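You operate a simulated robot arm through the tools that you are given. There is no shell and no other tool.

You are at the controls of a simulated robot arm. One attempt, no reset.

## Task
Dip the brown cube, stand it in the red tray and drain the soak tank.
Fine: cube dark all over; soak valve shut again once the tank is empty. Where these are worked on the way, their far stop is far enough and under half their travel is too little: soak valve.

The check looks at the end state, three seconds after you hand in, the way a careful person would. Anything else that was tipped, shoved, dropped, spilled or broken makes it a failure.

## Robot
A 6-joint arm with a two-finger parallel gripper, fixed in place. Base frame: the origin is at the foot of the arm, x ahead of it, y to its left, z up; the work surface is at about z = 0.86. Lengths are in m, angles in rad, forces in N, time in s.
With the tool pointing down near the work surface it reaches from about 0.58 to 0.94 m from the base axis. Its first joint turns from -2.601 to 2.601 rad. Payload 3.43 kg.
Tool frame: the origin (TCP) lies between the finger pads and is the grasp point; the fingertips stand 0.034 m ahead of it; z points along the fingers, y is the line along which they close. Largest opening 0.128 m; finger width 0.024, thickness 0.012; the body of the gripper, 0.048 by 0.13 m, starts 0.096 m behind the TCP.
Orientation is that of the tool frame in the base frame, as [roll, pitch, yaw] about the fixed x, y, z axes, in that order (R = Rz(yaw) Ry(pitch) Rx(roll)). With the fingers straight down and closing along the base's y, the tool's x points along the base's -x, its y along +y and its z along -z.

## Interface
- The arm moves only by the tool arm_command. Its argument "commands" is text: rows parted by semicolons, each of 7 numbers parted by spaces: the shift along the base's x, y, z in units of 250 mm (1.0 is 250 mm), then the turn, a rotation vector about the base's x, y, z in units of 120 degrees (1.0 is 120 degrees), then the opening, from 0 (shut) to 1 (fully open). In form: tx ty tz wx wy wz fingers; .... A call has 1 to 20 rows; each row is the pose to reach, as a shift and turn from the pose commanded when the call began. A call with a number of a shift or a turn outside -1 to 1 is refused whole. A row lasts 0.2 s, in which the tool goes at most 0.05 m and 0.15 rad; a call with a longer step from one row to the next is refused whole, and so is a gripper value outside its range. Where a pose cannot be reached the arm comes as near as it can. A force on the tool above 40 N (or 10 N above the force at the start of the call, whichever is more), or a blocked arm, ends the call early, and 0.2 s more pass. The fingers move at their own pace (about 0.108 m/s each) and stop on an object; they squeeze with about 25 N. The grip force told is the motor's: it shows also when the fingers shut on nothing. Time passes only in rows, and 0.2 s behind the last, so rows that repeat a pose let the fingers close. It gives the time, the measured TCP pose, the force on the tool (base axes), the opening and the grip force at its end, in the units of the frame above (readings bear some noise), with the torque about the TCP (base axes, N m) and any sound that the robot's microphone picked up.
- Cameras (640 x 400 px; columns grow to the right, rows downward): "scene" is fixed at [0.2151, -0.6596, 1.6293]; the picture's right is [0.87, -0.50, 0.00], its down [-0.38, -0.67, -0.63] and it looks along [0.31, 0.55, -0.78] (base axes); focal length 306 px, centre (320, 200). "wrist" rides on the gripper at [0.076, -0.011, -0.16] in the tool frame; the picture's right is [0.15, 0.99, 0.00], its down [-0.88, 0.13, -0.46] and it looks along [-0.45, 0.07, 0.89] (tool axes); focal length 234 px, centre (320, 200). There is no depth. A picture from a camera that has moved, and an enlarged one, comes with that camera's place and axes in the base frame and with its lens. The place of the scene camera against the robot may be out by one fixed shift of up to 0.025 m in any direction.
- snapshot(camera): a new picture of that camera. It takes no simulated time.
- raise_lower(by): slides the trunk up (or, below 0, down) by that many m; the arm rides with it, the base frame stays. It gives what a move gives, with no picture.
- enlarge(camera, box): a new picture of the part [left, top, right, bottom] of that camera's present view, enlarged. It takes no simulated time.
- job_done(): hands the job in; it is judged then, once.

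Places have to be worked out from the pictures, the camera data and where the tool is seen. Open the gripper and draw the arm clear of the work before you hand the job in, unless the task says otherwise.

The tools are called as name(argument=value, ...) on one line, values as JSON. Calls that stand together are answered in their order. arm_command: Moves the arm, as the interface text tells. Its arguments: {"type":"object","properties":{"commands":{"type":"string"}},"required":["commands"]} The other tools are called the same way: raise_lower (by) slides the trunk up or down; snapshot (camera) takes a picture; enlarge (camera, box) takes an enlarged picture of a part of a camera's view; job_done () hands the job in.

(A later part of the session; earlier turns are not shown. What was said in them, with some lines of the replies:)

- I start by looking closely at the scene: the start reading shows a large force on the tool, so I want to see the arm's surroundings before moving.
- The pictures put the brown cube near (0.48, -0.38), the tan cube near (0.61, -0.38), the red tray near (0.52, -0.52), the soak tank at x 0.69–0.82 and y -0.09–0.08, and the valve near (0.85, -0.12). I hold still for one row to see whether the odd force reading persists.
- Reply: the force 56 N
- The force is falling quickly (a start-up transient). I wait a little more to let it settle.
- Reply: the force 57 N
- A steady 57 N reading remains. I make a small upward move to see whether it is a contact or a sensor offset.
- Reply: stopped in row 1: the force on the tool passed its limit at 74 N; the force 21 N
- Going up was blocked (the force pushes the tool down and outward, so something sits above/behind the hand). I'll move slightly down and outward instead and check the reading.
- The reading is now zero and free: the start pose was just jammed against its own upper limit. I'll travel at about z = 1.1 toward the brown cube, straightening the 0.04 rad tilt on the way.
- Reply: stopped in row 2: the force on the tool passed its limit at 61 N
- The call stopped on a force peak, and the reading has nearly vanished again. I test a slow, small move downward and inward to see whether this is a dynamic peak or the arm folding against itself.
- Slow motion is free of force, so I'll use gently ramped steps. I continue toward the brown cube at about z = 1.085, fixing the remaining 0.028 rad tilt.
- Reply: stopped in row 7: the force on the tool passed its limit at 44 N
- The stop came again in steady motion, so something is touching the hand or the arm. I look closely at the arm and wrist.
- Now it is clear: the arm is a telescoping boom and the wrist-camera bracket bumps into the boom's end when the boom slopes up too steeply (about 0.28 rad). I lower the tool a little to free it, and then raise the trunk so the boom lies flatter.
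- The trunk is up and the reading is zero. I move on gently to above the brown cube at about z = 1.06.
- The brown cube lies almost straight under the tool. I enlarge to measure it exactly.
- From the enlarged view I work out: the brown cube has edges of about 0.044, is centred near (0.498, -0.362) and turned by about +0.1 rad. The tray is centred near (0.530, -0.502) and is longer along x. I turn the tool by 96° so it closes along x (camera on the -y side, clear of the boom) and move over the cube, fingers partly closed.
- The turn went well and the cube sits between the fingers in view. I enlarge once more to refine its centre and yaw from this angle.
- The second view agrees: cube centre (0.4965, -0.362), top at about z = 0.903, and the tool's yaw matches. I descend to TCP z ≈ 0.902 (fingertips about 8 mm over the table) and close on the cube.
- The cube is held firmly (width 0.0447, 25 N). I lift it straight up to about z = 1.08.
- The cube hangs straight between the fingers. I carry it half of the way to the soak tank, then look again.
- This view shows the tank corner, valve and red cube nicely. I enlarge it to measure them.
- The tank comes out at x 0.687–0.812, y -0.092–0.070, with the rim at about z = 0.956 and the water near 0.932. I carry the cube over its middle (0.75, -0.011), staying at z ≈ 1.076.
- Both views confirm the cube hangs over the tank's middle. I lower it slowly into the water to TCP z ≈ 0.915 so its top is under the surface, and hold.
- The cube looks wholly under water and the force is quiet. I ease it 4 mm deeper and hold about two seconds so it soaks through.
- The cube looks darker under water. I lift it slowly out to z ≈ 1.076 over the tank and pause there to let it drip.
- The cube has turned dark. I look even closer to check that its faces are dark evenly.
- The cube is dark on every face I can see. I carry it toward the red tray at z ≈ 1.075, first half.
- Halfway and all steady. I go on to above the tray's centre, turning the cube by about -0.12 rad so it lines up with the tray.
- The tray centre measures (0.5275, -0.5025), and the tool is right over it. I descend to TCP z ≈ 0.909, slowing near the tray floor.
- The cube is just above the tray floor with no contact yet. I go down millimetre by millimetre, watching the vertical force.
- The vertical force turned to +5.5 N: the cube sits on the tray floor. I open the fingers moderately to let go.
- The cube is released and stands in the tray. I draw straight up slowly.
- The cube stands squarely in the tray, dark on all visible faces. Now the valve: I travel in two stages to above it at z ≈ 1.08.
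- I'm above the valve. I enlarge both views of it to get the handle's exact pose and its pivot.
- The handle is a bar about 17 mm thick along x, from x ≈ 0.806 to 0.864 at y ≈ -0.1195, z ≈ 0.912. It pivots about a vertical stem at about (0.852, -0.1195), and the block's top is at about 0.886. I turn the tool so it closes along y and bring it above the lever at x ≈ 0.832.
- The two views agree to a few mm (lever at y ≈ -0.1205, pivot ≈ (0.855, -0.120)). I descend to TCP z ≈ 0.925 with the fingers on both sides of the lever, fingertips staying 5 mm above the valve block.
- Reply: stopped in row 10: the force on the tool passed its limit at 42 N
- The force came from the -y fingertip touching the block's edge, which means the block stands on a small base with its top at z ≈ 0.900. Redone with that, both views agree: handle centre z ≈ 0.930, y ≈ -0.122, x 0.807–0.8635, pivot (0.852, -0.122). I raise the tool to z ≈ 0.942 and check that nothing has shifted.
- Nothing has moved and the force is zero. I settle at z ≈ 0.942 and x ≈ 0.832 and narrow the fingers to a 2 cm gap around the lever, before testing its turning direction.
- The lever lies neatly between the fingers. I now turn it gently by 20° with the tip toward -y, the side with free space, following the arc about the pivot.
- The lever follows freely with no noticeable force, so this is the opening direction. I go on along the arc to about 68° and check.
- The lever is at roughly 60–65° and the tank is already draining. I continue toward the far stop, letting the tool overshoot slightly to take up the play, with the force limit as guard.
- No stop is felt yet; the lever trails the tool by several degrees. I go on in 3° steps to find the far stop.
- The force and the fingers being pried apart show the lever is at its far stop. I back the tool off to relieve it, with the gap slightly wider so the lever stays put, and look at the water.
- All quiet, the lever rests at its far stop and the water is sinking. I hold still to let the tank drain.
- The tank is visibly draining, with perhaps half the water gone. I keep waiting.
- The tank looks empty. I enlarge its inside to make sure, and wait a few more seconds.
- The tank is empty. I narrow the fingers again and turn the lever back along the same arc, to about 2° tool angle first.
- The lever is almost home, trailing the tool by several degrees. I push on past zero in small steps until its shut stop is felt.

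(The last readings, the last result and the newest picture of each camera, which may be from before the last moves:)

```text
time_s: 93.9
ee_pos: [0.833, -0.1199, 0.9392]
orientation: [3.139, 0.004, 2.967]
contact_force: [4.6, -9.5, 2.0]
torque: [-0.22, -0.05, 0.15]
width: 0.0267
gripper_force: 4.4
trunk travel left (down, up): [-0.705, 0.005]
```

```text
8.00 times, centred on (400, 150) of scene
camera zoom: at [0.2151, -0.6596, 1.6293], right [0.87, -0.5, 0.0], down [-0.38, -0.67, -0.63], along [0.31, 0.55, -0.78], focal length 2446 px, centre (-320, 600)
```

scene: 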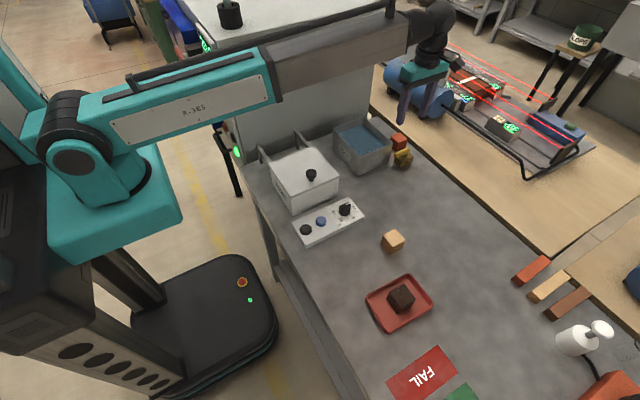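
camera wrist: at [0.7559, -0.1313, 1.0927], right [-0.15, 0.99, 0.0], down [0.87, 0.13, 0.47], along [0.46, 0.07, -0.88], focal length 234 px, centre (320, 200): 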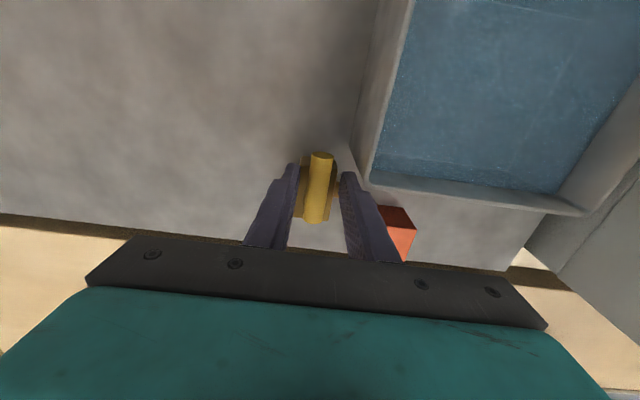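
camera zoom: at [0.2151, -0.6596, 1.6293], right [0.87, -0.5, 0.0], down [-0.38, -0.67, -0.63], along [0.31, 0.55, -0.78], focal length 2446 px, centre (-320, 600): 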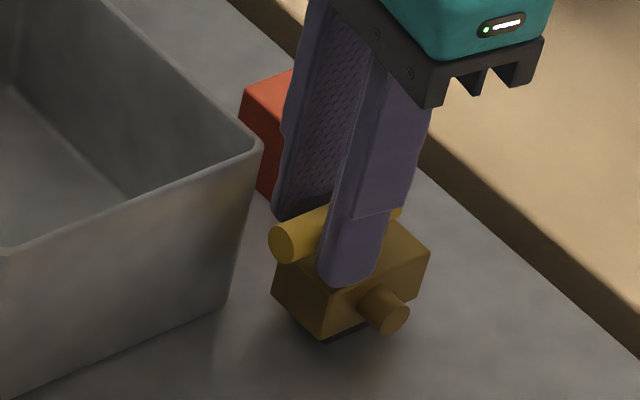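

The fingers are being pried apart and the handle end is back exactly where it was at the start: the valve is shut at its stop. I relieve the tool to the neutral angle with a wider gap.

arm_command(commands="-0.0006 -0.007 0 0 0 0.04 0.22; -0.0012 -0.0141 0 0 0 0.0833 0.27; -0.0012 -0.0141 0 0 0 0.0833 0.28; -0.0012 -0.0141 0 0 0 0.0833 0.28")

enlarge(camera="wrist", box=[260, 120, 380, 240])

```text
time_s: 94.9
ee_pos: [0.83, -0.1224, 0.9396]
orientation: [3.141, 0.003, -3.14]
contact_force: [-0.4, 0.2, 0.2]
torque: [-0.03, 0.0, 0.02]
width: 0.0358
gripper_force: 0.0
trunk travel left (down, up): [-0.705, 0.005]
```

```text
3.33 times, centred on (320, 180) of wrist
camera zoom: at [0.7554, -0.133, 1.1], right [-0.15, 0.99, 0.0], down [0.88, 0.13, 0.46], along [0.45, 0.07, -0.89], focal length 781 px, centre (320, 267)
```

zoom: 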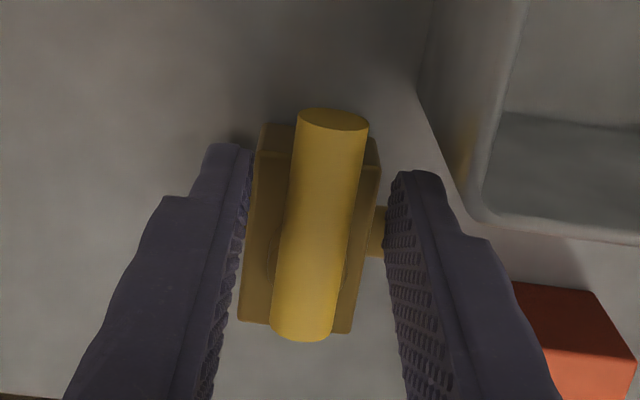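

The lever stays shut and centred between the free fingers. I draw straight up, away from the valve.

arm_command(commands="0 0 0.02 0 0 0 0.28; 0 0 0.06 0 0 0 0.28; 0 0 0.12 0 0 0 0.28; 0 0 0.2 0 0 0 0.28; 0 0 0.29 0 0 0 0.28; 0 0 0.38 0 0 0 0.28; 0 0 0.47 0 0 0 0.28; 0 0 0.55 0 0 0 0.4; 0 0 0.6 0 0 0 0.6; 0 0 0.62 0 0 0 0.8; 0 0 0.62 0 0 0 1; 0 0 0.62 0 0 0 1; 0 0 0.62 0 0 0 1")

snapshot(camera="wrist")

snapshot(camera="scene")

enlarge(camera="scene", box=[325, 100, 445, 190])

enlarge(camera="scene", box=[350, 240, 470, 340])

```text
time_s: 97.7
ee_pos: [0.8331, -0.1243, 1.0958]
orientation: [3.14, 0.003, -3.141]
contact_force: [-0.3, -0.3, 0.7]
torque: [0.03, 0.01, 0.03]
width: 0.1279
gripper_force: 0.0
trunk travel left (down, up): [-0.705, 0.005]
```

```text
taken
camera wrist: at [0.7569, -0.135, 1.2557], right [-0.15, 0.99, 0.0], down [0.88, 0.13, 0.46], along [0.45, 0.07, -0.89], focal length 234 px, centre (320, 200)
```

wrist: 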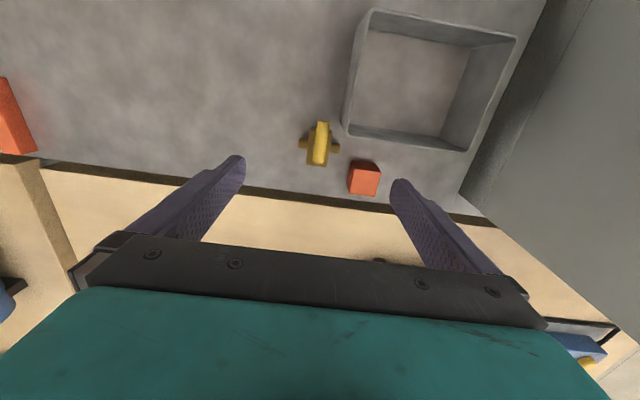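

```text
taken
```

scene: 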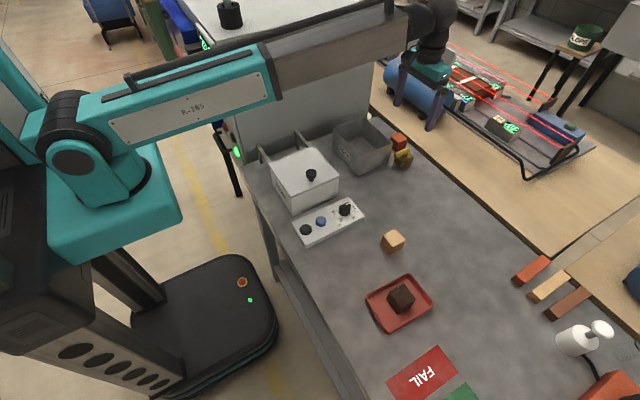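

```text
4.44 times, centred on (385, 145) of scene
camera zoom: at [0.2151, -0.6596, 1.6293], right [0.87, -0.5, 0.0], down [-0.38, -0.67, -0.63], along [0.31, 0.55, -0.78], focal length 1359 px, centre (31, 444)
```

zoom: 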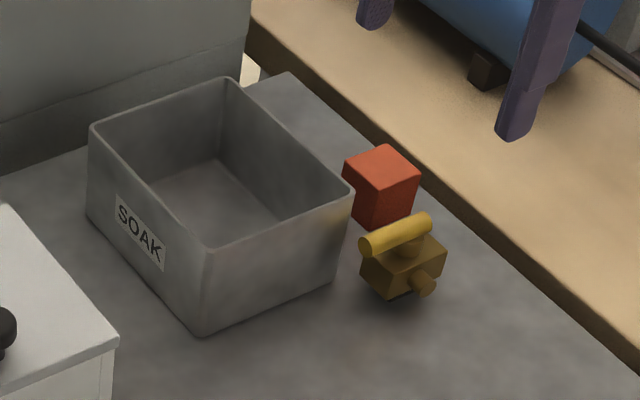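

```text
4.00 times, centred on (410, 290) of scene
camera zoom: at [0.2151, -0.6596, 1.6293], right [0.87, -0.5, 0.0], down [-0.38, -0.67, -0.63], along [0.31, 0.55, -0.78], focal length 1223 px, centre (-40, -160)
```

zoom: 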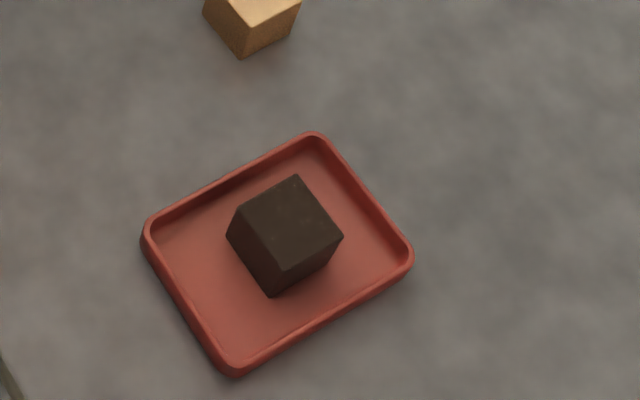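

Everything looks right: tank empty, valve shut, cube dark in the tray, the other things unmoved. One last comparison of the valve handle with its starting view before I hand in.

enlarge(camera="scene", box=[375, 125, 425, 175])

enlarge(camera="wrist", box=[280, 100, 400, 200])

```text
8.00 times, centred on (400, 150) of scene
camera zoom: at [0.2151, -0.6596, 1.6293], right [0.87, -0.5, 0.0], down [-0.38, -0.67, -0.63], along [0.31, 0.55, -0.78], focal length 2446 px, centre (-320, 600)
```

zoom: 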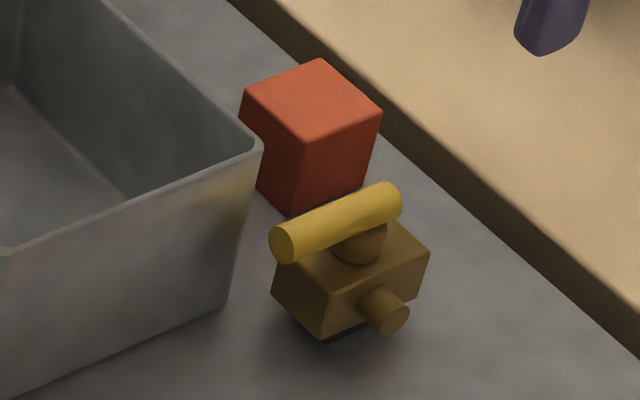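

```text
4.00 times, centred on (340, 150) of wrist
camera zoom: at [0.7569, -0.135, 1.2557], right [-0.15, 0.99, 0.0], down [0.88, 0.13, 0.46], along [0.45, 0.07, -0.89], focal length 937 px, centre (240, 400)
```

zoom: 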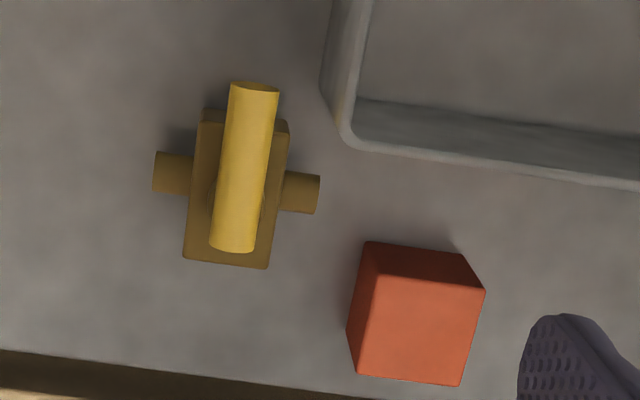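

The handle sits exactly where it was at the start (shut), the tank is empty, the dark cube stands in the tray, and the gripper is open and well above the work. I hand in the job.

job_done()

```text
The job is handed in.
```

I handed in the job with every step done. I don't have the verdict, because the check runs after hand-in.

- **Cube:** I held the brown cube fully under water for a few seconds. It now stands in the middle of the red tray, dark on every face I could see. The two faces turned away from the scene camera were not checked after it was set down.
- **Soak tank:** It is empty. I opened the valve to its far stop and waited until no water showed in the pictures.
- **Soak valve:** It is shut again. I turned it back until I felt the stop, and the handle matches its starting position in the pictures.
- **Surroundings:** In the final pictures, the tan cube, red cube, tank, white box and control panel look unmoved. I saw no water on the bench.
- **Contact:** While I was lowering onto the valve, a fingertip pressed on the valve block. The force limit stopped the move at 42 N, and the block did not shift in the pictures.

I left the gripper open and raised clear of the work. I also raised the trunk 0.08 m early on, because the wrist camera was hitting the arm, and left it there.
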